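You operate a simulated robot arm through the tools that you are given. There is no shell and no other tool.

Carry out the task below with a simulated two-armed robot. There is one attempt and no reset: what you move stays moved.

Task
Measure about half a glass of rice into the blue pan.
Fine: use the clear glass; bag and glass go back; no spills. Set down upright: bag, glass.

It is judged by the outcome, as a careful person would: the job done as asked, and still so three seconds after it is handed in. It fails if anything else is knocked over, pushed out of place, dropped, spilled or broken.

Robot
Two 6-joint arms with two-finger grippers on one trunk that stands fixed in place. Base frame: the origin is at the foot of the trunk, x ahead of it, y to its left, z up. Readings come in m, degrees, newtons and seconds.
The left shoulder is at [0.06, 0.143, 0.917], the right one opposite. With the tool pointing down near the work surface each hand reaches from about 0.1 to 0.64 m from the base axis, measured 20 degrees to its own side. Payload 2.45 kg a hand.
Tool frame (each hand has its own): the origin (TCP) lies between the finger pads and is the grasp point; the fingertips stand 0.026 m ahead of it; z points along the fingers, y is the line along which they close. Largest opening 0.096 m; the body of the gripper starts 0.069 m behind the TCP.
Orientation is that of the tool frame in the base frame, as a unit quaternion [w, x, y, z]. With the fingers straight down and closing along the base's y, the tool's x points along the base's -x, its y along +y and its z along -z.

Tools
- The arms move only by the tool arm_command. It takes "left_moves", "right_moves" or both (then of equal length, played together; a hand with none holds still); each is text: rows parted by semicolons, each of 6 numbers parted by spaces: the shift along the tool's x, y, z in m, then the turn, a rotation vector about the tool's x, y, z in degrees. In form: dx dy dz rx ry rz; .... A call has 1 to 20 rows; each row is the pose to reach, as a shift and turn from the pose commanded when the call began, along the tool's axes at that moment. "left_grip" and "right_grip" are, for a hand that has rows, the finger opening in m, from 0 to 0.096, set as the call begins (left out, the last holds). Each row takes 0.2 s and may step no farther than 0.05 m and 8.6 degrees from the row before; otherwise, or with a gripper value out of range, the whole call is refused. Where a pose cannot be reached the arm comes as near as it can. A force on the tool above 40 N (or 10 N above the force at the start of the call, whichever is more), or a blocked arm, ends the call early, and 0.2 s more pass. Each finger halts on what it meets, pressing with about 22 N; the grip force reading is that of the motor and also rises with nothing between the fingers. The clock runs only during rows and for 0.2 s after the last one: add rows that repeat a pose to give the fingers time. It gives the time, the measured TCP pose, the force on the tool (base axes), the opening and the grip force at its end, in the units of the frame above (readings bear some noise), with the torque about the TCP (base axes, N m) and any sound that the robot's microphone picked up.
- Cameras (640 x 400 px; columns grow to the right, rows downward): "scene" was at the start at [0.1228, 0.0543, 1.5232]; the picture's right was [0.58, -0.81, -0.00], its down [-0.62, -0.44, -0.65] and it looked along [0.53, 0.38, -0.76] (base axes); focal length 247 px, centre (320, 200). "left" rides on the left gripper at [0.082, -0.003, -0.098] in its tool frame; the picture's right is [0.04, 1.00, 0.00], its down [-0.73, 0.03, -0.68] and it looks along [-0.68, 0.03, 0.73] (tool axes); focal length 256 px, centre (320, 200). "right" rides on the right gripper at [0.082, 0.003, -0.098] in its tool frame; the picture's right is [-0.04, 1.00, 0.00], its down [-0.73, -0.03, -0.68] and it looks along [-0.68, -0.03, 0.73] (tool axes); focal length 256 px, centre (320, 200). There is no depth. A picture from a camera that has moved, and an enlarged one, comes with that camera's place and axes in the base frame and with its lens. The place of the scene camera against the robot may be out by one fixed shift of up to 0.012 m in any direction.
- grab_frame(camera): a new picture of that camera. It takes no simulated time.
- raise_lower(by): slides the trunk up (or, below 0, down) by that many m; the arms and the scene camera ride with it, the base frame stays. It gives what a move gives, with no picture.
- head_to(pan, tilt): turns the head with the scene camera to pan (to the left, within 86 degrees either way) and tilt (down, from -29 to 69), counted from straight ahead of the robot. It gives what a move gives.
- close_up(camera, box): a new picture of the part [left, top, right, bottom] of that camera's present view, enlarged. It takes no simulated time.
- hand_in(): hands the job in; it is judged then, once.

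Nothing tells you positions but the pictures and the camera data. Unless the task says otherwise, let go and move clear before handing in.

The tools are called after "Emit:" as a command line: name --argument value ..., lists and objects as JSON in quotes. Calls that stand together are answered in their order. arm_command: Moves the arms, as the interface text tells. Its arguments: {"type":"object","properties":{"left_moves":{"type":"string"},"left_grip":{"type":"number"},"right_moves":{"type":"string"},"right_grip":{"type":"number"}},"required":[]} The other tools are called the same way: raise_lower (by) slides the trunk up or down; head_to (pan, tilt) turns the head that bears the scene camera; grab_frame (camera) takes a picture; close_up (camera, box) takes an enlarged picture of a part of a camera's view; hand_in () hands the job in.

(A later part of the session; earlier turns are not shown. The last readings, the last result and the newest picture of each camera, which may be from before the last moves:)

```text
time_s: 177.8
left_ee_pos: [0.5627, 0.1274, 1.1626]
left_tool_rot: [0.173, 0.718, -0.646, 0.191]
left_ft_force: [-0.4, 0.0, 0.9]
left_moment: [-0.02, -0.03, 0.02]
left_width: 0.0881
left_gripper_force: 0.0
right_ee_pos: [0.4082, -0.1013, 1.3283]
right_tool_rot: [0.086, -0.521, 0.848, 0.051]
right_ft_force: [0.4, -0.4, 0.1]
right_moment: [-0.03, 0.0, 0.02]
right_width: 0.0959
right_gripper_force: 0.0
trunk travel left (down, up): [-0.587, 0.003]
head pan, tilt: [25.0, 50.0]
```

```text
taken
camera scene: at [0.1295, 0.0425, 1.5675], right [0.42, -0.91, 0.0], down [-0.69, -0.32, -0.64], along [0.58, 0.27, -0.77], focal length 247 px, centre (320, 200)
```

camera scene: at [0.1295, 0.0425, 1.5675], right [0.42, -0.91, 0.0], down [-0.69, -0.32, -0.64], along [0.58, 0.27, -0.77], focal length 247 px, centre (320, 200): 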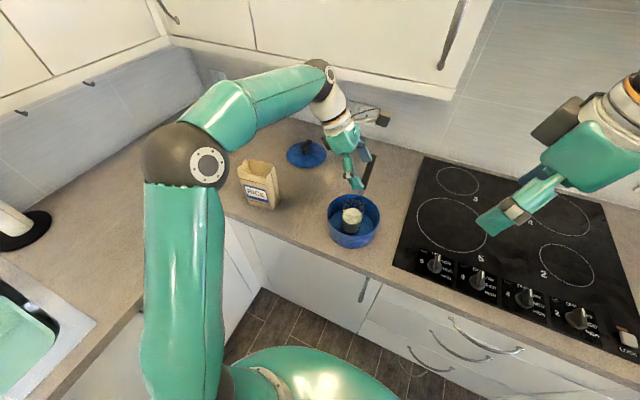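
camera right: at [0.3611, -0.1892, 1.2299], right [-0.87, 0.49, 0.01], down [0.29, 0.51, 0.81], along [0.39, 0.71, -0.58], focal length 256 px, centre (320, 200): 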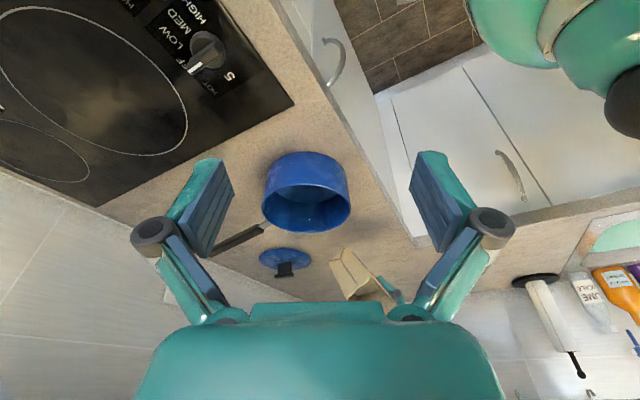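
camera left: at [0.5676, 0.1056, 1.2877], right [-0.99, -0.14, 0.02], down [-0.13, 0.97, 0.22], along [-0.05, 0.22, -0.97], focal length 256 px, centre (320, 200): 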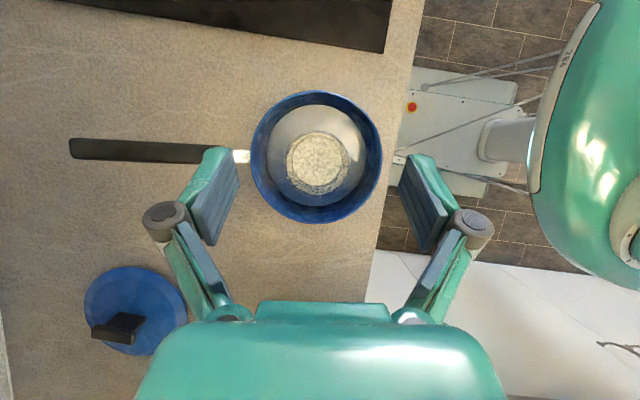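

A perfect top view of the pan, glass and rice. I'll enlarge to fix the glass centre and check the level.

Emit:
close_up --camera "left" --box '[230, 70, 410, 240]'

Emit:
close_up --camera "scene" --box '[310, 170, 410, 260]'

```text
2.35 times, centred on (320, 155) of left
camera zoom: at [0.5676, 0.1056, 1.2877], right [-0.99, -0.14, 0.02], down [-0.13, 0.97, 0.22], along [-0.05, 0.22, -0.97], focal length 602 px, centre (320, 306)
```

zoom: 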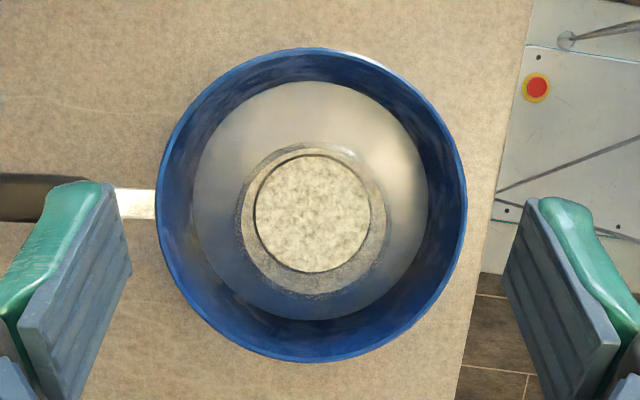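

```text
4.44 times, centred on (360, 215) of scene
camera zoom: at [0.1295, 0.0425, 1.5675], right [0.42, -0.91, 0.0], down [-0.69, -0.32, -0.64], along [0.58, 0.27, -0.77], focal length 1096 px, centre (142, 133)
```

zoom: 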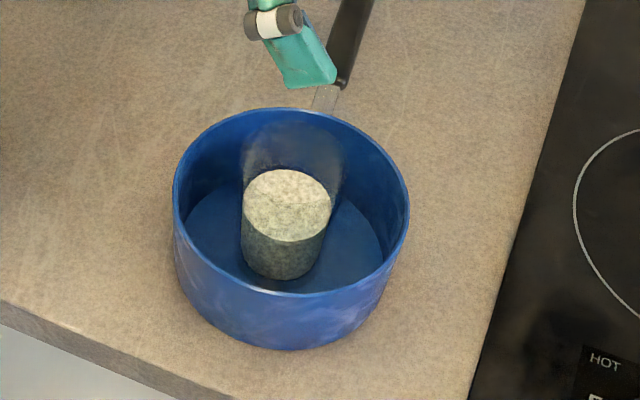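

The glass centre is at (0.562, 0.127), directly below the hand. Descending to grip it.

Emit:
arm_command --left_moves "-0.015 0.0002 0.026 0 0 0; -0.03 0.0004 0.052 0 0 0; -0.045 0.0005 0.078 0 0 0; -0.06 0.0006 0.104 0 0 0; -0.074 0.0008 0.129 0 0 0; -0.0856 0.0009 0.1492 0 0 0; -0.0856 0.0009 0.1492 0 0 0"

Emit:
grab_frame --camera "left"

Emit:
close_up --camera "scene" --box '[310, 150, 410, 260]'

```text
time_s: 179.4
left_ee_pos: [0.5621, 0.1274, 0.9865]
left_tool_rot: [0.172, 0.719, -0.646, 0.192]
left_ft_force: [-0.1, 0.2, 0.0]
left_moment: [-0.02, 0.0, -0.02]
left_width: 0.088
left_gripper_force: 0.1
right_ee_pos: [0.4085, -0.1022, 1.3297]
right_tool_rot: [0.086, -0.521, 0.848, 0.05]
right_ft_force: [-0.1, 0.0, 0.6]
right_moment: [0.01, -0.01, -0.02]
right_width: 0.0959
right_gripper_force: 0.0
trunk travel left (down, up): [-0.587, 0.003]
head pan, tilt: [25.0, 50.0]
```

```text
taken
camera left: at [0.566, 0.1059, 1.1128], right [-0.99, -0.14, 0.02], down [-0.13, 0.97, 0.22], along [-0.05, 0.22, -0.97], focal length 256 px, centre (320, 200)
```

left: 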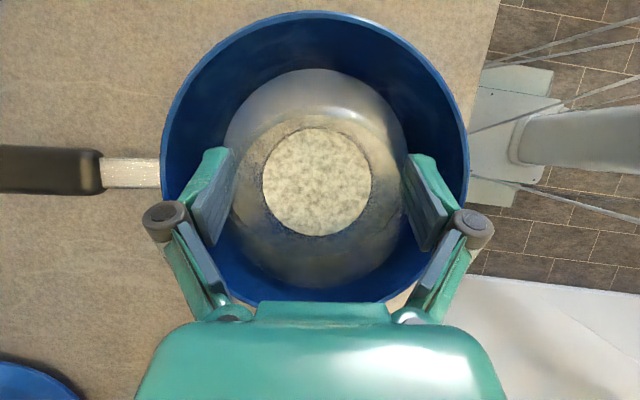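

```text
3.64 times, centred on (360, 205) of scene
camera zoom: at [0.1296, 0.0418, 1.5675], right [0.42, -0.91, 0.0], down [-0.69, -0.32, -0.64], along [0.58, 0.27, -0.77], focal length 897 px, centre (174, 182)
```

zoom: 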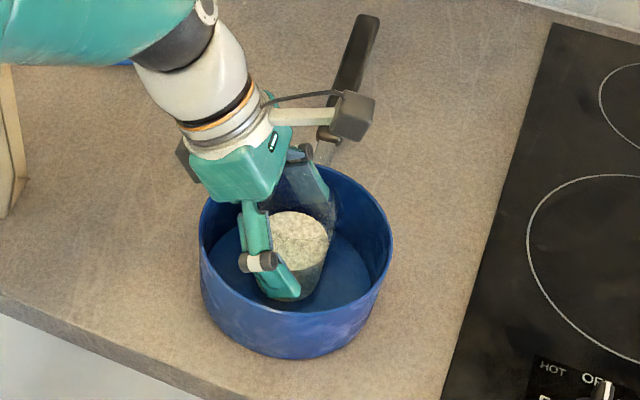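

Fingers are on both sides of the glass without contact. Closing.

Emit:
arm_command --left_moves "0 0 0 0 0 0; 0 0 0 0 0 0; 0 0 0 0 0 0; 0 0 0 0 0 0" --left_grip 0.0

Emit:
grab_frame --camera "left"

```text
time_s: 180.4
left_ee_pos: [0.5618, 0.1264, 0.9862]
left_tool_rot: [0.173, 0.719, -0.646, 0.192]
left_ft_force: [0.1, -0.2, -0.2]
left_moment: [0.01, 0.01, 0.0]
left_width: 0.0661
left_gripper_force: 22.2
right_ee_pos: [0.4096, -0.1018, 1.3307]
right_tool_rot: [0.086, -0.521, 0.848, 0.051]
right_ft_force: [0.7, 0.4, -0.6]
right_moment: [-0.03, 0.0, -0.01]
right_width: 0.0959
right_gripper_force: 0.1
trunk travel left (down, up): [-0.587, 0.003]
head pan, tilt: [25.0, 50.0]
```

```text
taken
camera left: at [0.5664, 0.1059, 1.1128], right [-0.99, -0.14, 0.02], down [-0.13, 0.97, 0.22], along [-0.05, 0.22, -0.97], focal length 256 px, centre (320, 200)
```

left: 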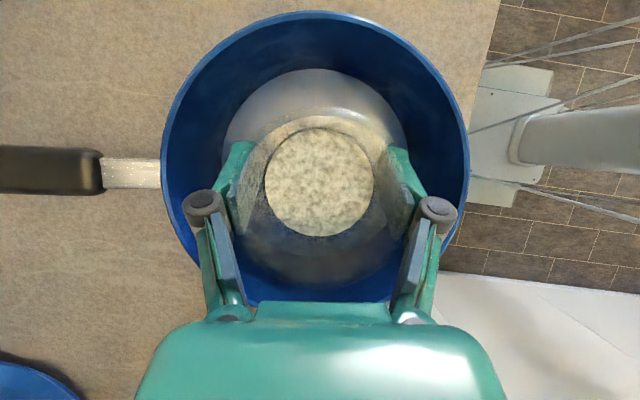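

Gripped at 0.066 m. I'll lift very slowly by 0.01 m and check that the glass follows without slipping.

Emit:
arm_command --left_moves "0.001 0 -0.0017 0 0 0; 0.002 0 -0.0035 0 0 0; 0.003 0 -0.0052 0 0 0; 0.004 0 -0.0069 0 0 0; 0.005 0 -0.0087 0 0 0; 0.006 0 -0.0104 0 0 0; 0.006 0 -0.0104 0 0 0; 0.006 0 -0.0104 0 0 0"

Emit:
grab_frame --camera "left"

Emit:
close_up --camera "scene" --box '[310, 150, 410, 260]'

```text
time_s: 182.2
left_ee_pos: [0.5618, 0.1262, 1.0003]
left_tool_rot: [0.172, 0.719, -0.646, 0.191]
left_ft_force: [0.2, -1.0, -3.6]
left_moment: [0.03, 0.02, 0.04]
left_width: 0.0654
left_gripper_force: 22.2
right_ee_pos: [0.4089, -0.1025, 1.3288]
right_tool_rot: [0.085, -0.521, 0.847, 0.051]
right_ft_force: [-1.1, -0.6, -0.1]
right_moment: [0.0, 0.0, 0.0]
right_width: 0.0963
right_gripper_force: 0.1
trunk travel left (down, up): [-0.587, 0.003]
head pan, tilt: [25.0, 50.0]
```

```text
taken
camera left: at [0.5664, 0.1053, 1.126], right [-0.99, -0.14, 0.02], down [-0.13, 0.97, 0.22], along [-0.05, 0.22, -0.97], focal length 256 px, centre (320, 200)
```

left: 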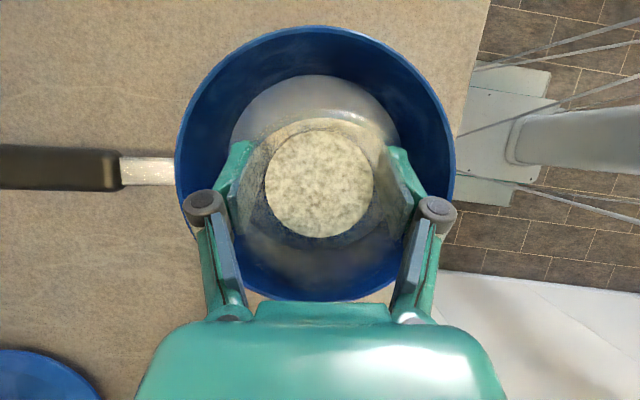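

```text
3.64 times, centred on (360, 205) of scene
camera zoom: at [0.1303, 0.0419, 1.5674], right [0.42, -0.91, 0.0], down [-0.69, -0.32, -0.64], along [0.58, 0.27, -0.77], focal length 897 px, centre (174, 182)
```

zoom: 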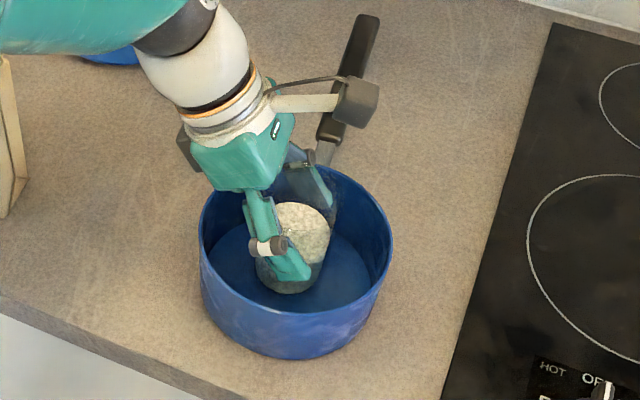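

It follows with no slip. Continuing the slow lift until the glass is clear above the pan rim.

Emit:
arm_command --left_moves "0.0015 0 -0.0026 0 0 0; 0.004 0 -0.0069 0 0 0; 0.0065 0 -0.0113 0 0 0; 0.009 0 -0.0156 0 0 0; 0.0115 0 -0.02 0 0 0; 0.014 0 -0.0243 0 0 0; 0.0165 0 -0.0287 0 0 0; 0.019 0 -0.033 0 0 0; 0.0215 0 -0.0373 0 0 0; 0.024 0 -0.0417 0 0 0; 0.0265 0 -0.046 0 0 0; 0.029 0 -0.0503 0 0 0; 0.0315 0 -0.0547 0 0 0; 0.034 0 -0.059 0 0 0; 0.0365 0 -0.0633 0 0 0; 0.039 0 -0.0677 0 0 0; 0.0415 0 -0.072 0 0 0; 0.044 0 -0.0763 0 0 0; 0.045 0 -0.078 0 0 0; 0.045 0 -0.078 0 0 0"

Emit:
grab_frame --camera "left"

Emit:
close_up --camera "scene" --box '[300, 120, 420, 260]'

```text
time_s: 186.4
left_ee_pos: [0.5615, 0.1274, 1.0883]
left_tool_rot: [0.173, 0.718, -0.646, 0.191]
left_ft_force: [0.3, -0.4, -3.7]
left_moment: [-0.02, 0.0, -0.01]
left_width: 0.0657
left_gripper_force: 22.3
right_ee_pos: [0.4094, -0.1017, 1.3292]
right_tool_rot: [0.086, -0.521, 0.848, 0.052]
right_ft_force: [0.1, 0.2, 0.7]
right_moment: [-0.02, -0.01, 0.0]
right_width: 0.096
right_gripper_force: 0.0
trunk travel left (down, up): [-0.587, 0.003]
head pan, tilt: [25.0, 50.0]
```

```text
taken
camera left: at [0.566, 0.1055, 1.2151], right [-0.99, -0.14, 0.02], down [-0.13, 0.97, 0.22], along [-0.05, 0.22, -0.97], focal length 256 px, centre (320, 200)
```

left: 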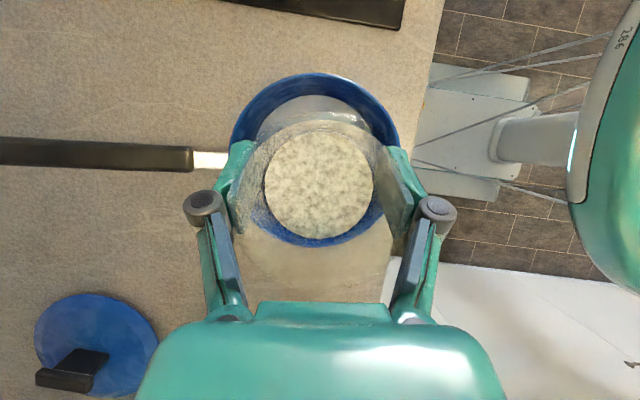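

```text
2.86 times, centred on (360, 190) of scene
camera zoom: at [0.1303, 0.042, 1.5674], right [0.42, -0.91, 0.0], down [-0.69, -0.32, -0.64], along [0.58, 0.27, -0.77], focal length 705 px, centre (206, 229)
```

zoom: 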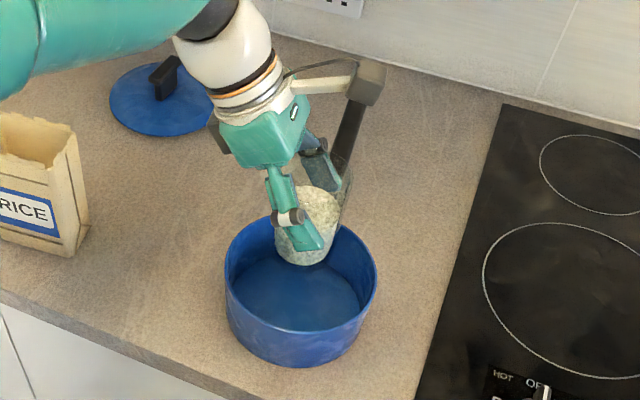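

The glass is up, steady and above the pan. I'll raise it a bit more and tilt slowly to 45° (no flow expected yet), staying over the pan.

Emit:
arm_command --left_moves "0.0022 -0.0017 -0.0065 2.0 -1.9 1.17; 0.0043 -0.0035 -0.0129 4.0 -3.8 2.35; 0.0065 -0.0052 -0.0194 6.0 -5.7 3.5; 0.0087 -0.007 -0.0258 8.0 -7.6 4.7; 0.0108 -0.0087 -0.0323 10.0 -9.5 5.9; 0.013 -0.0105 -0.0387 12.0 -11.4 7.0; 0.0152 -0.0122 -0.0452 14.0 -13.3 8.2; 0.0173 -0.014 -0.0516 16.0 -15.2 9.4; 0.0195 -0.0157 -0.0581 18.0 -17.1 10.6; 0.0217 -0.0175 -0.0645 20.0 -19.0 11.7; 0.0238 -0.0192 -0.071 22.0 -20.9 12.9; 0.026 -0.021 -0.0774 24.0 -22.8 14.1; 0.0282 -0.0227 -0.0839 26.1 -24.7 15.2; 0.0303 -0.0245 -0.0903 28.1 -26.6 16.4; 0.0325 -0.0262 -0.0968 30.1 -28.5 17.6; 0.0325 -0.0262 -0.0968 30.1 -28.5 17.6"

Emit:
grab_frame --camera "left"

Emit:
close_up --camera "scene" --box '[280, 80, 440, 260]'

```text
time_s: 189.8
left_ee_pos: [0.5849, 0.1504, 1.1898]
left_tool_rot: [0.209, -0.658, 0.697, -0.194]
left_ft_force: [-0.3, 0.7, -3.1]
left_moment: [-0.07, 0.06, -0.03]
left_width: 0.0654
left_gripper_force: 22.1
right_ee_pos: [0.4096, -0.1028, 1.3297]
right_tool_rot: [0.086, -0.521, 0.848, 0.052]
right_ft_force: [-0.2, 0.1, -0.2]
right_moment: [0.01, 0.03, 0.01]
right_width: 0.0961
right_gripper_force: 0.0
trunk travel left (down, up): [-0.587, 0.003]
head pan, tilt: [25.0, 50.0]
```

```text
taken
camera left: at [0.5295, 0.0678, 1.2705], right [-0.84, 0.02, -0.55], down [-0.36, 0.73, 0.58], along [0.41, 0.68, -0.6], focal length 256 px, centre (320, 200)
```

left: 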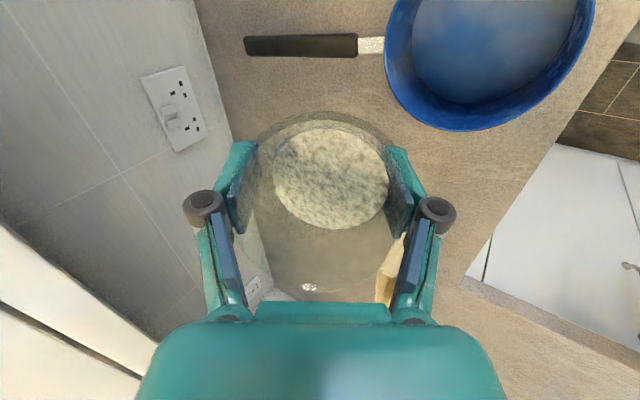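

```text
2.22 times, centred on (360, 170) of scene
camera zoom: at [0.1303, 0.0421, 1.5674], right [0.42, -0.91, 0.0], down [-0.69, -0.32, -0.64], along [0.58, 0.27, -0.77], focal length 548 px, centre (231, 267)
```

zoom: 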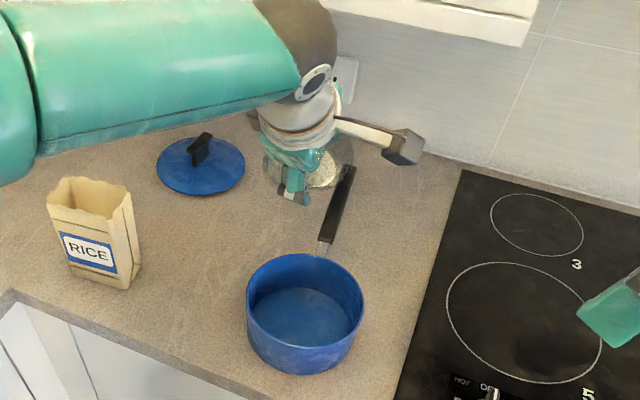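

Tilted 45°, no spill, glass steady. Now lowering the trunk in steps and raising the arm in between.

Emit:
raise_lower --by -0.05

Emit:
raise_lower --by -0.05

Emit:
grab_frame --camera "left"

```text
time_s: 190.7
left_ee_pos: [0.5841, 0.1505, 1.1399]
left_tool_rot: [0.209, -0.657, 0.698, -0.194]
left_ft_force: [-0.5, -1.0, -3.1]
left_moment: [-0.01, 0.05, -0.01]
left_width: 0.0654
left_gripper_force: 22.1
right_ee_pos: [0.4085, -0.1019, 1.2792]
right_tool_rot: [0.086, -0.521, 0.848, 0.053]
right_ft_force: [0.4, -0.7, 0.0]
right_moment: [-0.02, 0.01, -0.02]
right_width: 0.0961
right_gripper_force: 0.0
trunk travel left (down, up): [-0.537, 0.053]
head pan, tilt: [25.0, 50.0]
```

```text
time_s: 191.6
left_ee_pos: [0.5849, 0.1501, 1.09]
left_tool_rot: [0.209, -0.657, 0.698, -0.194]
left_ft_force: [1.1, -0.3, -3.8]
left_moment: [-0.07, 0.05, -0.04]
left_width: 0.0656
left_gripper_force: 22.0
right_ee_pos: [0.4091, -0.1007, 1.2283]
right_tool_rot: [0.086, -0.521, 0.848, 0.052]
right_ft_force: [-0.2, 0.9, -0.1]
right_moment: [0.02, -0.01, -0.02]
right_width: 0.0961
right_gripper_force: 0.1
trunk travel left (down, up): [-0.487, 0.103]
head pan, tilt: [25.0, 50.0]
```

```text
taken
camera left: at [0.5292, 0.0678, 1.1707], right [-0.84, 0.02, -0.55], down [-0.36, 0.73, 0.58], along [0.41, 0.68, -0.6], focal length 256 px, centre (320, 200)
```

left: 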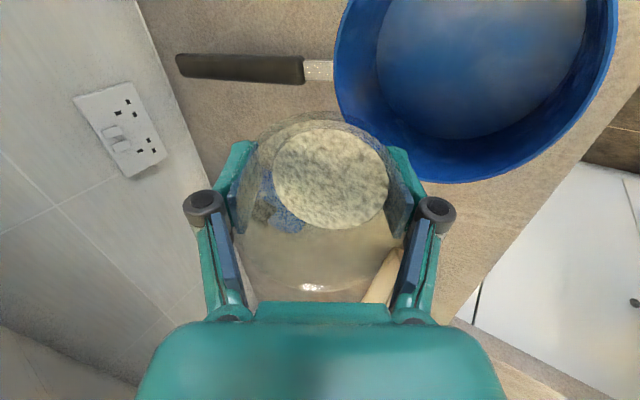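

Emit:
arm_command --left_moves "-0.0003 -0.0044 -0.0067 0 0 0; -0.0006 -0.0088 -0.0134 0 0 0; -0.0009 -0.0133 -0.02 0 0 0; -0.0012 -0.0177 -0.0267 0 0 0; -0.0015 -0.0221 -0.0334 0 0 0; -0.0017 -0.0265 -0.0401 0 0 0; -0.002 -0.0309 -0.0468 0 0 0; -0.0023 -0.0354 -0.0534 0 0 0; -0.0026 -0.0398 -0.0601 0 0 0; -0.0029 -0.0442 -0.0668 0 0 0; -0.0029 -0.0442 -0.0668 0 0 0"

Emit:
raise_lower --by -0.05

Emit:
raise_lower --by -0.05

Emit:
grab_frame --camera "right"

Emit:
grab_frame --camera "left"

```text
time_s: 194.0
left_ee_pos: [0.5859, 0.1505, 1.1695]
left_tool_rot: [0.21, -0.658, 0.697, -0.194]
left_ft_force: [-1.0, -0.3, -3.0]
left_moment: [-0.04, 0.02, 0.02]
left_width: 0.0653
left_gripper_force: 22.0
right_ee_pos: [0.4096, -0.1018, 1.2282]
right_tool_rot: [0.087, -0.52, 0.848, 0.052]
right_ft_force: [0.3, 0.0, 0.7]
right_moment: [-0.03, 0.0, -0.01]
right_width: 0.0963
right_gripper_force: 0.1
trunk travel left (down, up): [-0.487, 0.103]
head pan, tilt: [25.0, 50.0]
```

```text
time_s: 194.9
left_ee_pos: [0.5849, 0.1495, 1.12]
left_tool_rot: [0.209, -0.657, 0.698, -0.195]
left_ft_force: [-0.5, 0.3, -3.3]
left_moment: [-0.06, 0.05, 0.01]
left_width: 0.065
left_gripper_force: 22.0
right_ee_pos: [0.4091, -0.1024, 1.1793]
right_tool_rot: [0.086, -0.521, 0.848, 0.051]
right_ft_force: [-0.2, -0.5, 0.9]
right_moment: [0.0, -0.01, -0.03]
right_width: 0.096
right_gripper_force: 0.1
trunk travel left (down, up): [-0.437, 0.153]
head pan, tilt: [25.0, 50.0]
```

```text
time_s: 195.8
left_ee_pos: [0.5841, 0.1495, 1.0695]
left_tool_rot: [0.209, -0.657, 0.698, -0.194]
left_ft_force: [-0.7, 0.1, -2.2]
left_moment: [-0.06, 0.05, -0.05]
left_width: 0.0653
left_gripper_force: 22.0
right_ee_pos: [0.4089, -0.1017, 1.129]
right_tool_rot: [0.086, -0.521, 0.848, 0.052]
right_ft_force: [-0.5, -0.1, 0.6]
right_moment: [-0.01, 0.01, 0.01]
right_width: 0.0959
right_gripper_force: 0.2
trunk travel left (down, up): [-0.387, 0.203]
head pan, tilt: [25.0, 50.0]
```

```text
taken
camera right: at [0.3609, -0.1893, 1.21], right [-0.87, 0.49, 0.01], down [0.29, 0.51, 0.81], along [0.39, 0.71, -0.58], focal length 256 px, centre (320, 200)
```

right: 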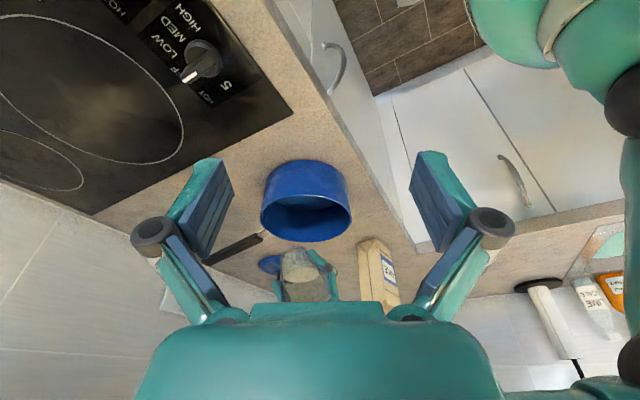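

```text
taken
camera left: at [0.5294, 0.0686, 1.1509], right [-0.84, 0.02, -0.55], down [-0.36, 0.73, 0.58], along [0.41, 0.68, -0.6], focal length 256 px, centre (320, 200)
```

left: 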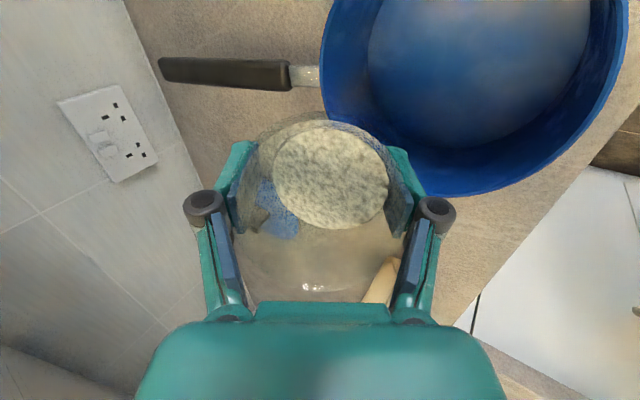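

In position above the pan with the trunk low. Continuing the tilt to 60°.

Emit:
arm_command --left_moves "0.0007 -0.0026 -0.0036 2.0 -1.9 1.17; 0.0015 -0.0053 -0.0071 4.0 -3.8 2.35; 0.0022 -0.0079 -0.0107 6.0 -5.7 3.5; 0.003 -0.0106 -0.0142 8.0 -7.6 4.7; 0.0037 -0.0132 -0.0178 10.0 -9.5 5.9; 0.0037 -0.0132 -0.0178 10.0 -9.5 5.9"

Emit:
close_up --camera "right" --box '[230, 130, 400, 300]'

Emit:
grab_frame --camera "left"

```text
time_s: 197.2
left_ee_pos: [0.5858, 0.1458, 1.0909]
left_tool_rot: [0.333, -0.614, 0.691, -0.188]
left_ft_force: [-0.1, 0.2, -2.2]
left_moment: [-0.12, 0.02, 0.02]
left_width: 0.0653
left_gripper_force: 21.6
right_ee_pos: [0.4088, -0.1022, 1.1286]
right_tool_rot: [0.086, -0.52, 0.848, 0.052]
right_ft_force: [0.3, -0.4, -0.4]
right_moment: [0.03, 0.02, 0.0]
right_width: 0.0957
right_gripper_force: 0.2
trunk travel left (down, up): [-0.387, 0.203]
head pan, tilt: [25.0, 50.0]
```

```text
2.35 times, centred on (315, 215) of right
camera zoom: at [0.3612, -0.1893, 1.2099], right [-0.87, 0.49, 0.01], down [0.29, 0.51, 0.81], along [0.39, 0.71, -0.58], focal length 602 px, centre (332, 165)
```

zoom: 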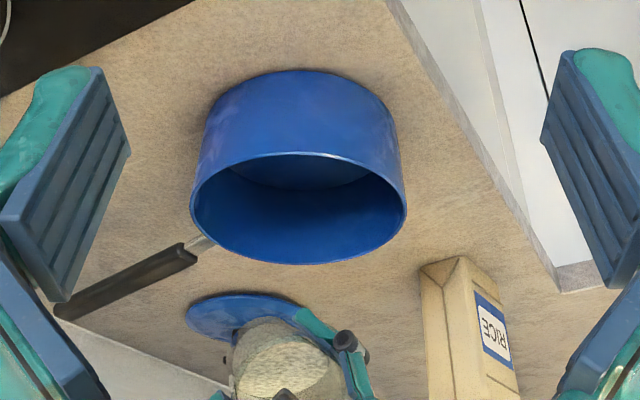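

```text
taken
camera left: at [0.5177, 0.0515, 1.1452], right [-0.72, 0.14, -0.68], down [-0.47, 0.62, 0.63], along [0.5, 0.77, -0.38], focal length 256 px, centre (320, 200)
```

left: 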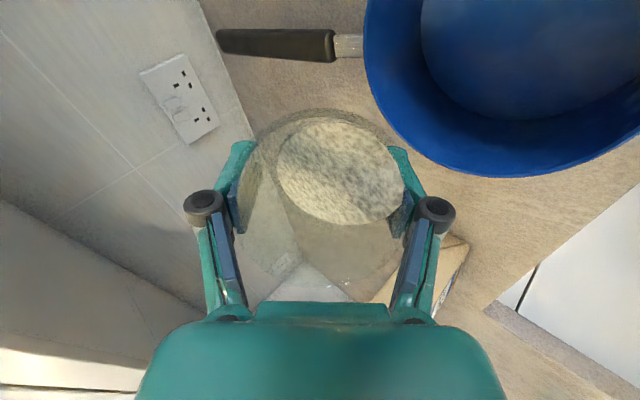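

The lip is over the pan. Tilting further in small steps until rice flows.

Emit:
arm_command --left_moves "-0.0004 -0.0016 -0.002 2.0 -1.9 1.17; -0.0008 -0.0031 -0.0039 4.0 -3.8 2.35; -0.0011 -0.0047 -0.0059 6.0 -5.7 3.5; -0.0015 -0.0062 -0.0078 8.0 -7.6 4.7; -0.0015 -0.0062 -0.0078 8.0 -7.6 4.7"

Emit:
close_up --camera "right" --box '[230, 130, 400, 300]'

Emit:
grab_frame --camera "left"

```text
time_s: 198.4
left_ee_pos: [0.5854, 0.1451, 1.1016]
left_tool_rot: [0.427, -0.572, 0.677, -0.181]
left_ft_force: [0.0, 0.3, -2.6]
left_moment: [-0.04, 0.06, -0.01]
left_width: 0.0639
left_gripper_force: 22.7
right_ee_pos: [0.41, -0.1028, 1.1286]
right_tool_rot: [0.085, -0.521, 0.848, 0.052]
right_ft_force: [-0.3, 0.3, 0.1]
right_moment: [-0.02, 0.01, 0.0]
right_width: 0.096
right_gripper_force: 0.1
trunk travel left (down, up): [-0.387, 0.203]
head pan, tilt: [25.0, 50.0]
```

```text
2.35 times, centred on (315, 215) of right
camera zoom: at [0.3611, -0.1893, 1.2099], right [-0.87, 0.49, 0.01], down [0.29, 0.51, 0.81], along [0.39, 0.71, -0.58], focal length 602 px, centre (332, 165)
```

zoom: 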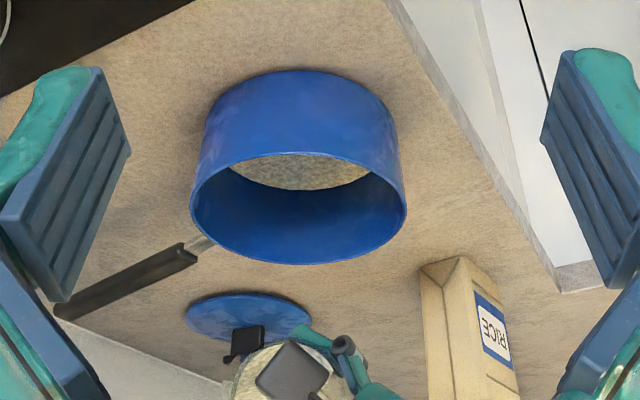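

```text
taken
camera left: at [0.5112, 0.0453, 1.1299], right [-0.62, 0.24, -0.75], down [-0.56, 0.52, 0.64], along [0.55, 0.82, -0.19], focal length 256 px, centre (320, 200)
```

left: 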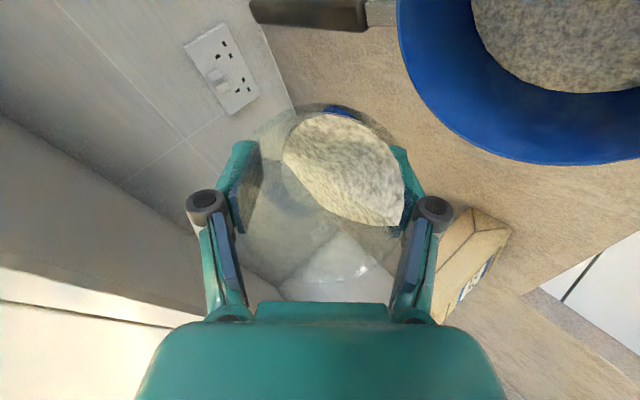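

Rice is landing in the pan. Continuing to tilt steadily to 90°.

Emit:
arm_command --left_moves "-0.0002 -0.0005 -0.0004 2.0 -1.9 1.17; -0.0005 -0.001 -0.0008 4.0 -3.8 2.35; -0.0007 -0.0015 -0.0011 6.0 -5.7 3.5; -0.001 -0.002 -0.0015 8.0 -7.6 4.7; -0.0012 -0.0025 -0.0019 10.0 -9.5 5.9; -0.0015 -0.003 -0.0023 12.0 -11.4 7.04; -0.0015 -0.003 -0.0023 12.0 -11.4 7.04"

Emit:
close_up --camera "right" --box '[230, 130, 400, 300]'

Emit:
grab_frame --camera "left"

```text
time_s: 200.0
left_ee_pos: [0.586, 0.1462, 1.106]
left_tool_rot: [0.56, -0.496, 0.643, -0.167]
left_ft_force: [-0.8, -0.4, -2.0]
left_moment: [-0.06, 0.02, 0.0]
left_width: 0.0639
left_gripper_force: 21.5
right_ee_pos: [0.4083, -0.1012, 1.1277]
right_tool_rot: [0.085, -0.52, 0.848, 0.052]
right_ft_force: [-0.2, -0.2, 0.2]
right_moment: [0.0, -0.01, 0.03]
right_width: 0.0961
right_gripper_force: 0.1
trunk travel left (down, up): [-0.387, 0.203]
head pan, tilt: [25.0, 50.0]
```

```text
2.35 times, centred on (315, 215) of right
camera zoom: at [0.361, -0.1894, 1.21], right [-0.87, 0.49, 0.01], down [0.29, 0.51, 0.81], along [0.39, 0.71, -0.58], focal length 602 px, centre (332, 165)
```

zoom: 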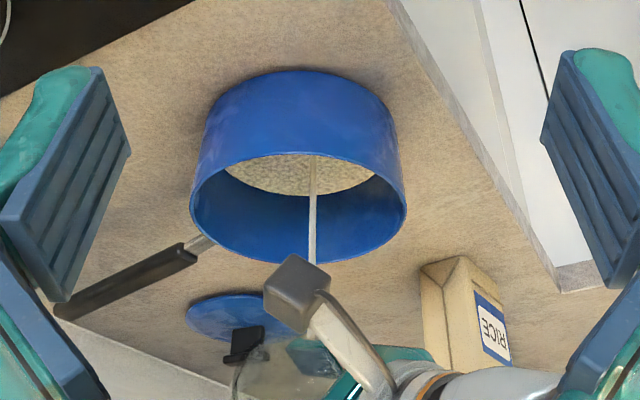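

```text
taken
camera left: at [0.5088, 0.0436, 1.0949], right [-0.45, 0.42, -0.79], down [-0.7, 0.39, 0.6], along [0.56, 0.82, 0.12], focal length 256 px, centre (320, 200)
```

left: 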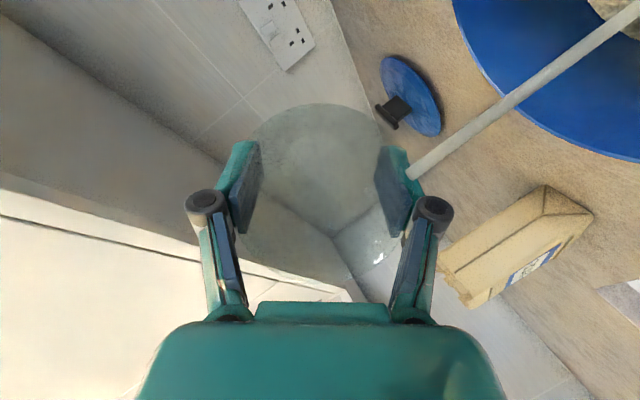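

The stream is falling into the pan and the glass looks nearly empty. A little more tilt to empty it completely.

Emit:
arm_command --left_moves "0 0 -0.001 2.0 -1.9 1.17; 0 0 -0.002 4.0 -3.8 2.35; 0 0 -0.003 6.0 -5.7 3.5; 0 0 -0.003 8.0 -7.6 4.7; 0 0 -0.003 8.0 -7.6 4.7; 0 0 -0.003 8.0 -7.6 4.7"

Emit:
close_up --camera "right" --box '[230, 130, 400, 300]'

Emit:
grab_frame --camera "left"

Emit:
close_up --camera "scene" --box '[280, 80, 440, 230]'

```text
time_s: 201.4
left_ee_pos: [0.5831, 0.1455, 1.1065]
left_tool_rot: [0.64, -0.44, 0.611, -0.155]
left_ft_force: [0.2, 0.4, -2.1]
left_moment: [-0.03, 0.04, -0.02]
left_width: 0.0636
left_gripper_force: 21.9
right_ee_pos: [0.4092, -0.1018, 1.1285]
right_tool_rot: [0.085, -0.521, 0.848, 0.052]
right_ft_force: [0.4, 0.0, -0.5]
right_moment: [-0.01, -0.01, 0.01]
right_width: 0.096
right_gripper_force: 0.1
trunk travel left (down, up): [-0.387, 0.203]
head pan, tilt: [25.0, 50.0]
```

```text
2.35 times, centred on (315, 215) of right
camera zoom: at [0.3609, -0.1894, 1.21], right [-0.87, 0.49, 0.01], down [0.29, 0.51, 0.81], along [0.39, 0.71, -0.58], focal length 602 px, centre (332, 165)
```

zoom: 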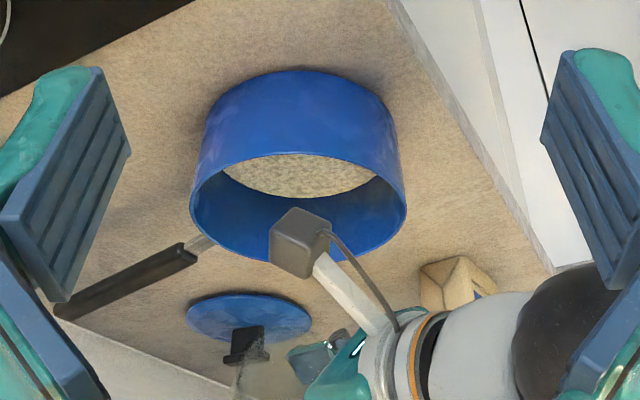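

```text
taken
camera left: at [0.5094, 0.0461, 1.0694], right [-0.33, 0.54, -0.78], down [-0.78, 0.3, 0.54], along [0.53, 0.79, 0.32], focal length 256 px, centre (320, 200)
```

left: 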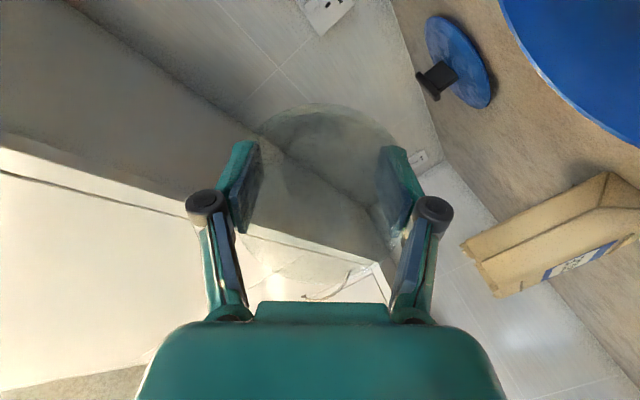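

```text
2.67 times, centred on (360, 155) of scene
camera zoom: at [0.1299, 0.0419, 1.3674], right [0.42, -0.91, 0.0], down [-0.69, -0.32, -0.64], along [0.58, 0.27, -0.77], focal length 658 px, centre (213, 320)
```

zoom: 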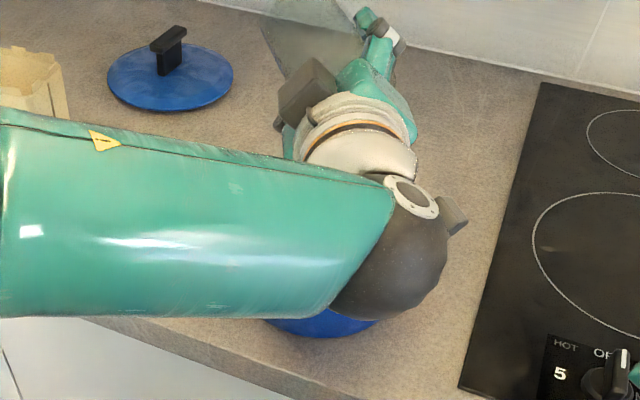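

Emit:
close_up --camera "left" --box '[220, 80, 430, 320]'

Emit:
close_up --camera "right" --box '[260, 180, 400, 310]'

```text
1.67 times, centred on (325, 200) of left
camera zoom: at [0.5094, 0.0461, 1.0694], right [-0.33, 0.54, -0.78], down [-0.78, 0.3, 0.54], along [0.53, 0.79, 0.32], focal length 427 px, centre (312, 200)
```

zoom: 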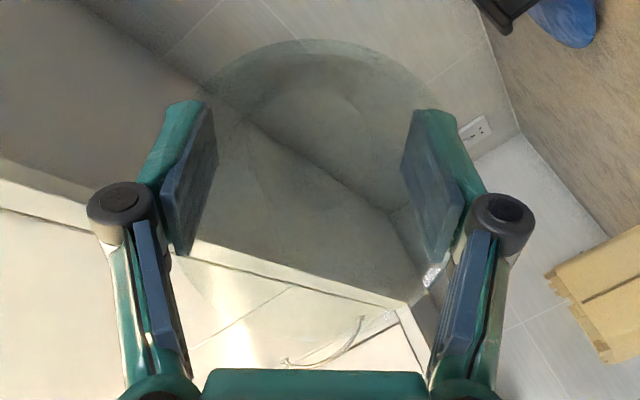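

```text
3.08 times, centred on (330, 245) of right
camera zoom: at [0.3609, -0.1894, 1.21], right [-0.87, 0.49, 0.01], down [0.29, 0.51, 0.81], along [0.39, 0.71, -0.58], focal length 788 px, centre (289, 62)
```

zoom: 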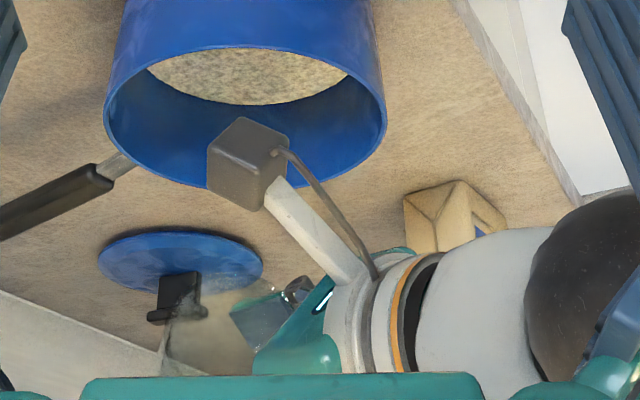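

The glass is completely empty and all the rice is in the pan. Now I'll tilt the glass back upright along the same path.

Emit:
arm_command --left_moves "0.0017 0.0025 0.0005 -3.17 3.01 -1.86; 0.0034 0.0049 0.0009 -6.35 6.02 -3.72; 0.0051 0.0074 0.0014 -9.52 9.03 -5.58; 0.0068 0.0099 0.0018 -12.7 12.0 -7.43; 0.0085 0.0123 0.0023 -15.9 15.0 -9.29; 0.0102 0.0148 0.0027 -19.0 18.0 -11.15; 0.0118 0.0173 0.0032 -22.2 21.1 -13.0; 0.0135 0.0197 0.0036 -25.4 24.1 -14.9; 0.0152 0.0222 0.0041 -28.6 27.1 -16.7; 0.0169 0.0247 0.0045 -31.7 30.1 -18.6; 0.0186 0.0271 0.005 -34.9 33.1 -20.4; 0.0203 0.0296 0.0054 -38.1 36.1 -22.3; 0.0203 0.0296 0.0054 -38.1 36.1 -22.3"

Emit:
raise_lower --by 0.05

Emit:
raise_lower --by 0.05

Emit:
grab_frame --camera "left"

Emit:
grab_frame --camera "scene"

```text
time_s: 204.2
left_ee_pos: [0.5824, 0.1487, 1.0706]
left_tool_rot: [0.209, -0.657, 0.698, -0.194]
left_ft_force: [0.3, 0.5, -1.6]
left_moment: [-0.02, 0.03, -0.03]
left_width: 0.0637
left_gripper_force: 21.9
right_ee_pos: [0.4089, -0.1012, 1.1287]
right_tool_rot: [0.086, -0.52, 0.848, 0.052]
right_ft_force: [0.1, 0.0, -0.7]
right_moment: [0.02, 0.01, 0.03]
right_width: 0.0961
right_gripper_force: 0.1
trunk travel left (down, up): [-0.387, 0.203]
head pan, tilt: [25.0, 50.0]
```

```text
time_s: 205.2
left_ee_pos: [0.5829, 0.148, 1.121]
left_tool_rot: [0.208, -0.658, 0.698, -0.193]
left_ft_force: [-0.1, 0.3, -2.2]
left_moment: [-0.03, 0.03, 0.03]
left_width: 0.0638
left_gripper_force: 21.7
right_ee_pos: [0.4097, -0.1021, 1.1778]
right_tool_rot: [0.087, -0.521, 0.848, 0.051]
right_ft_force: [-0.4, -0.6, 0.1]
right_moment: [0.0, 0.0, -0.01]
right_width: 0.0959
right_gripper_force: 0.1
trunk travel left (down, up): [-0.437, 0.153]
head pan, tilt: [25.0, 50.0]
```

```text
time_s: 206.1
left_ee_pos: [0.582, 0.1485, 1.171]
left_tool_rot: [0.209, -0.658, 0.697, -0.193]
left_ft_force: [0.5, -0.2, -1.4]
left_moment: [-0.04, 0.06, -0.02]
left_width: 0.0635
left_gripper_force: 22.3
right_ee_pos: [0.4088, -0.1026, 1.2289]
right_tool_rot: [0.085, -0.52, 0.848, 0.052]
right_ft_force: [0.4, -0.5, -0.3]
right_moment: [-0.03, -0.01, -0.03]
right_width: 0.0959
right_gripper_force: 0.1
trunk travel left (down, up): [-0.487, 0.103]
head pan, tilt: [25.0, 50.0]
```

```text
taken
camera left: at [0.5266, 0.0668, 1.2516], right [-0.84, 0.02, -0.55], down [-0.36, 0.73, 0.58], along [0.41, 0.68, -0.61], focal length 256 px, centre (320, 200)
```

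left: 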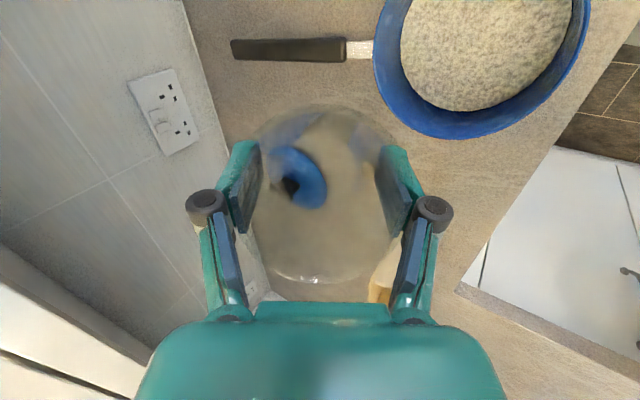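

```text
taken
camera scene: at [0.1302, 0.0419, 1.4674], right [0.42, -0.91, 0.0], down [-0.69, -0.32, -0.64], along [0.58, 0.27, -0.77], focal length 247 px, centre (320, 200)
```

scene: 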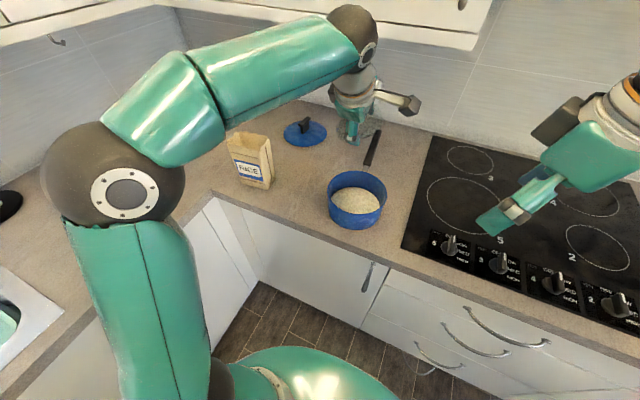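

All the rice is in the pan and the glass is empty. Bringing the trunk back up, lowering the arm in between.

Emit:
arm_command --left_moves "0.0003 0.0044 0.0067 0 0 0; 0.0006 0.0088 0.0134 0 0 0; 0.0009 0.0133 0.02 0 0 0; 0.0012 0.0177 0.0267 0 0 0; 0.0015 0.0221 0.0334 0 0 0; 0.0017 0.0265 0.0401 0 0 0; 0.002 0.0309 0.0468 0 0 0; 0.0023 0.0354 0.0534 0 0 0; 0.0026 0.0398 0.0601 0 0 0; 0.0029 0.0442 0.0668 0 0 0; 0.0029 0.0442 0.0668 0 0 0"

Emit:
raise_lower --by 0.05

Emit:
raise_lower --by 0.05

Emit:
grab_frame --camera "left"

```text
time_s: 208.5
left_ee_pos: [0.5825, 0.1487, 1.09]
left_tool_rot: [0.208, -0.658, 0.697, -0.194]
left_ft_force: [0.3, 0.6, -1.9]
left_moment: [-0.08, 0.04, -0.05]
left_width: 0.0639
left_gripper_force: 21.6
right_ee_pos: [0.408, -0.1024, 1.2287]
right_tool_rot: [0.086, -0.52, 0.848, 0.052]
right_ft_force: [0.4, -0.5, -0.3]
right_moment: [0.02, -0.02, 0.0]
right_width: 0.0961
right_gripper_force: 0.1
trunk travel left (down, up): [-0.487, 0.103]
head pan, tilt: [25.0, 50.0]
```

```text
time_s: 209.4
left_ee_pos: [0.5826, 0.1494, 1.1408]
left_tool_rot: [0.208, -0.658, 0.697, -0.194]
left_ft_force: [-0.2, 0.1, -2.1]
left_moment: [-0.02, -0.01, 0.01]
left_width: 0.0636
left_gripper_force: 21.4
right_ee_pos: [0.4089, -0.1016, 1.2793]
right_tool_rot: [0.086, -0.521, 0.848, 0.051]
right_ft_force: [-1.0, -0.2, 0.5]
right_moment: [0.01, 0.0, 0.0]
right_width: 0.096
right_gripper_force: 0.0
trunk travel left (down, up): [-0.537, 0.053]
head pan, tilt: [25.0, 50.0]
```

```text
time_s: 210.3
left_ee_pos: [0.5836, 0.1494, 1.1905]
left_tool_rot: [0.209, -0.658, 0.697, -0.193]
left_ft_force: [-0.1, -0.6, -2.1]
left_moment: [-0.02, 0.04, 0.01]
left_width: 0.0636
left_gripper_force: 21.4
right_ee_pos: [0.4087, -0.1014, 1.3278]
right_tool_rot: [0.086, -0.521, 0.848, 0.051]
right_ft_force: [-1.2, 0.3, 0.8]
right_moment: [-0.01, 0.01, -0.03]
right_width: 0.0962
right_gripper_force: 0.1
trunk travel left (down, up): [-0.587, 0.003]
head pan, tilt: [25.0, 50.0]
```

```text
taken
camera left: at [0.5265, 0.0669, 1.2714], right [-0.84, 0.02, -0.55], down [-0.36, 0.73, 0.58], along [0.41, 0.68, -0.61], focal length 256 px, centre (320, 200)
```

left: 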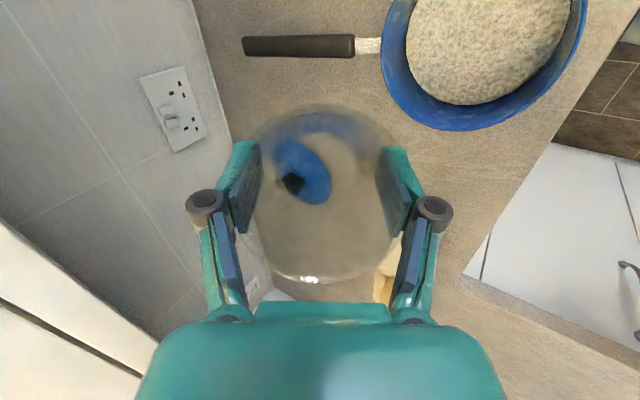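

Tilting the empty glass fully upright again.

Emit:
arm_command --left_moves "-0.0007 0.0053 0.0037 -3.0 2.85 -1.76; -0.0014 0.0106 0.0075 -6.0 5.7 -3.52; -0.0022 0.0159 0.0112 -9.0 8.55 -5.28; -0.0029 0.0212 0.015 -12.0 11.4 -7.04; -0.0036 0.0265 0.0187 -15.0 14.25 -8.8; -0.0043 0.0318 0.0224 -18.1 17.1 -10.6; -0.005 0.0371 0.0262 -21.1 19.95 -12.3; -0.0058 0.0424 0.0299 -24.1 22.8 -14.1; -0.0065 0.0477 0.0337 -27.1 25.65 -15.8; -0.0072 0.053 0.0374 -30.1 28.5 -17.6; -0.0072 0.053 0.0374 -30.1 28.5 -17.6"

Emit:
grab_frame --camera "left"

Emit:
close_up --camera "scene" --box '[280, 100, 440, 260]'

```text
time_s: 212.7
left_ee_pos: [0.5589, 0.1596, 1.1305]
left_tool_rot: [0.175, 0.718, -0.646, 0.191]
left_ft_force: [0.0, 0.5, -1.8]
left_moment: [0.0, 0.01, 0.01]
left_width: 0.0634
left_gripper_force: 22.0
right_ee_pos: [0.4094, -0.1021, 1.3291]
right_tool_rot: [0.086, -0.521, 0.848, 0.051]
right_ft_force: [-0.7, 0.2, 0.1]
right_moment: [0.01, 0.03, 0.0]
right_width: 0.096
right_gripper_force: 0.1
trunk travel left (down, up): [-0.587, 0.003]
head pan, tilt: [25.0, 50.0]
```

```text
taken
camera left: at [0.5626, 0.138, 1.256], right [-0.99, -0.14, 0.02], down [-0.13, 0.97, 0.22], along [-0.05, 0.22, -0.97], focal length 256 px, centre (320, 200)
```

left: 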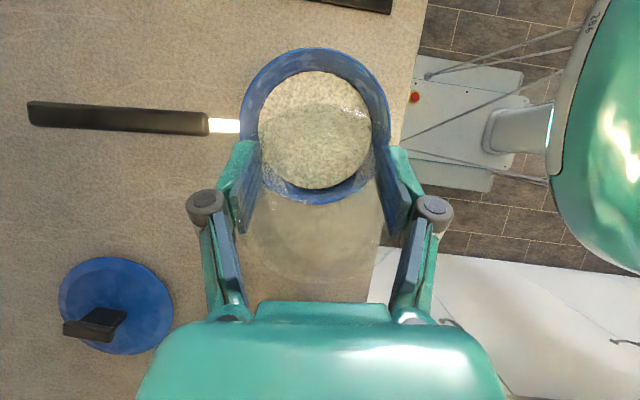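

```text
2.50 times, centred on (360, 180) of scene
camera zoom: at [0.1298, 0.0417, 1.5675], right [0.42, -0.91, 0.0], down [-0.69, -0.32, -0.64], along [0.58, 0.27, -0.77], focal length 617 px, centre (220, 250)
```

zoom: 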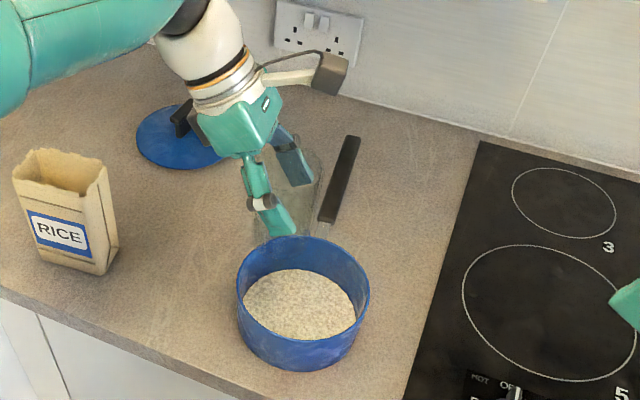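

The glass may have shifted slightly within the grip. I'll look closer before setting it down.

Emit:
close_up --camera "left" --box '[200, 30, 430, 310]'

Emit:
close_up --camera "scene" --box '[330, 120, 400, 180]'

Emit:
grab_frame --camera "right"

```text
1.43 times, centred on (315, 170) of left
camera zoom: at [0.5626, 0.138, 1.256], right [-0.99, -0.14, 0.02], down [-0.13, 0.97, 0.22], along [-0.05, 0.22, -0.97], focal length 366 px, centre (327, 243)
```

zoom: 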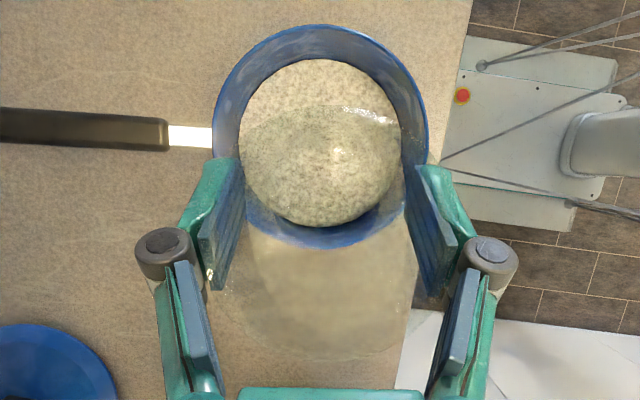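

```text
6.67 times, centred on (365, 150) of scene
camera zoom: at [0.1298, 0.0417, 1.5675], right [0.42, -0.91, 0.0], down [-0.69, -0.32, -0.64], along [0.58, 0.27, -0.77], focal length 1644 px, centre (20, 533)
```

zoom: 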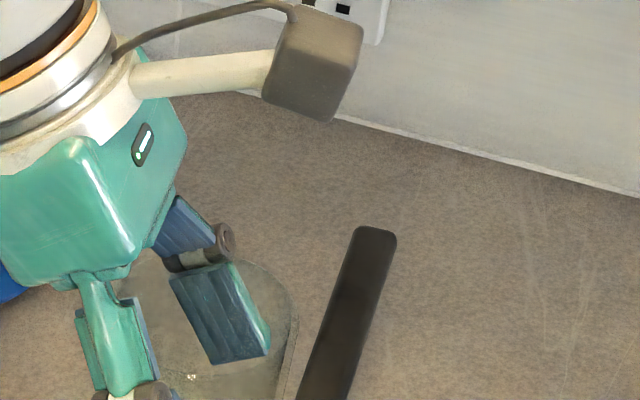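

```text
taken
camera right: at [0.3609, -0.1895, 1.41], right [-0.87, 0.49, 0.01], down [0.29, 0.51, 0.81], along [0.39, 0.71, -0.58], focal length 256 px, centre (320, 200)
```

right: 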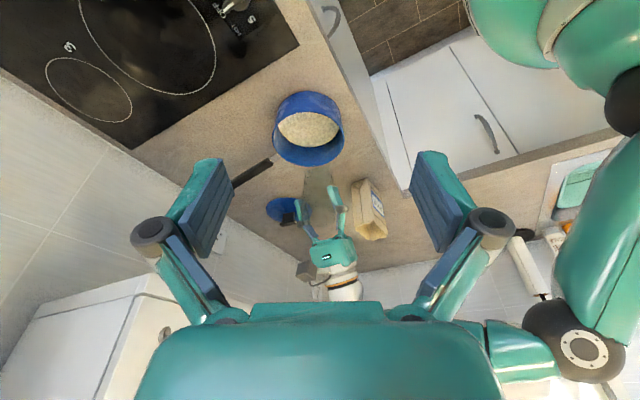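

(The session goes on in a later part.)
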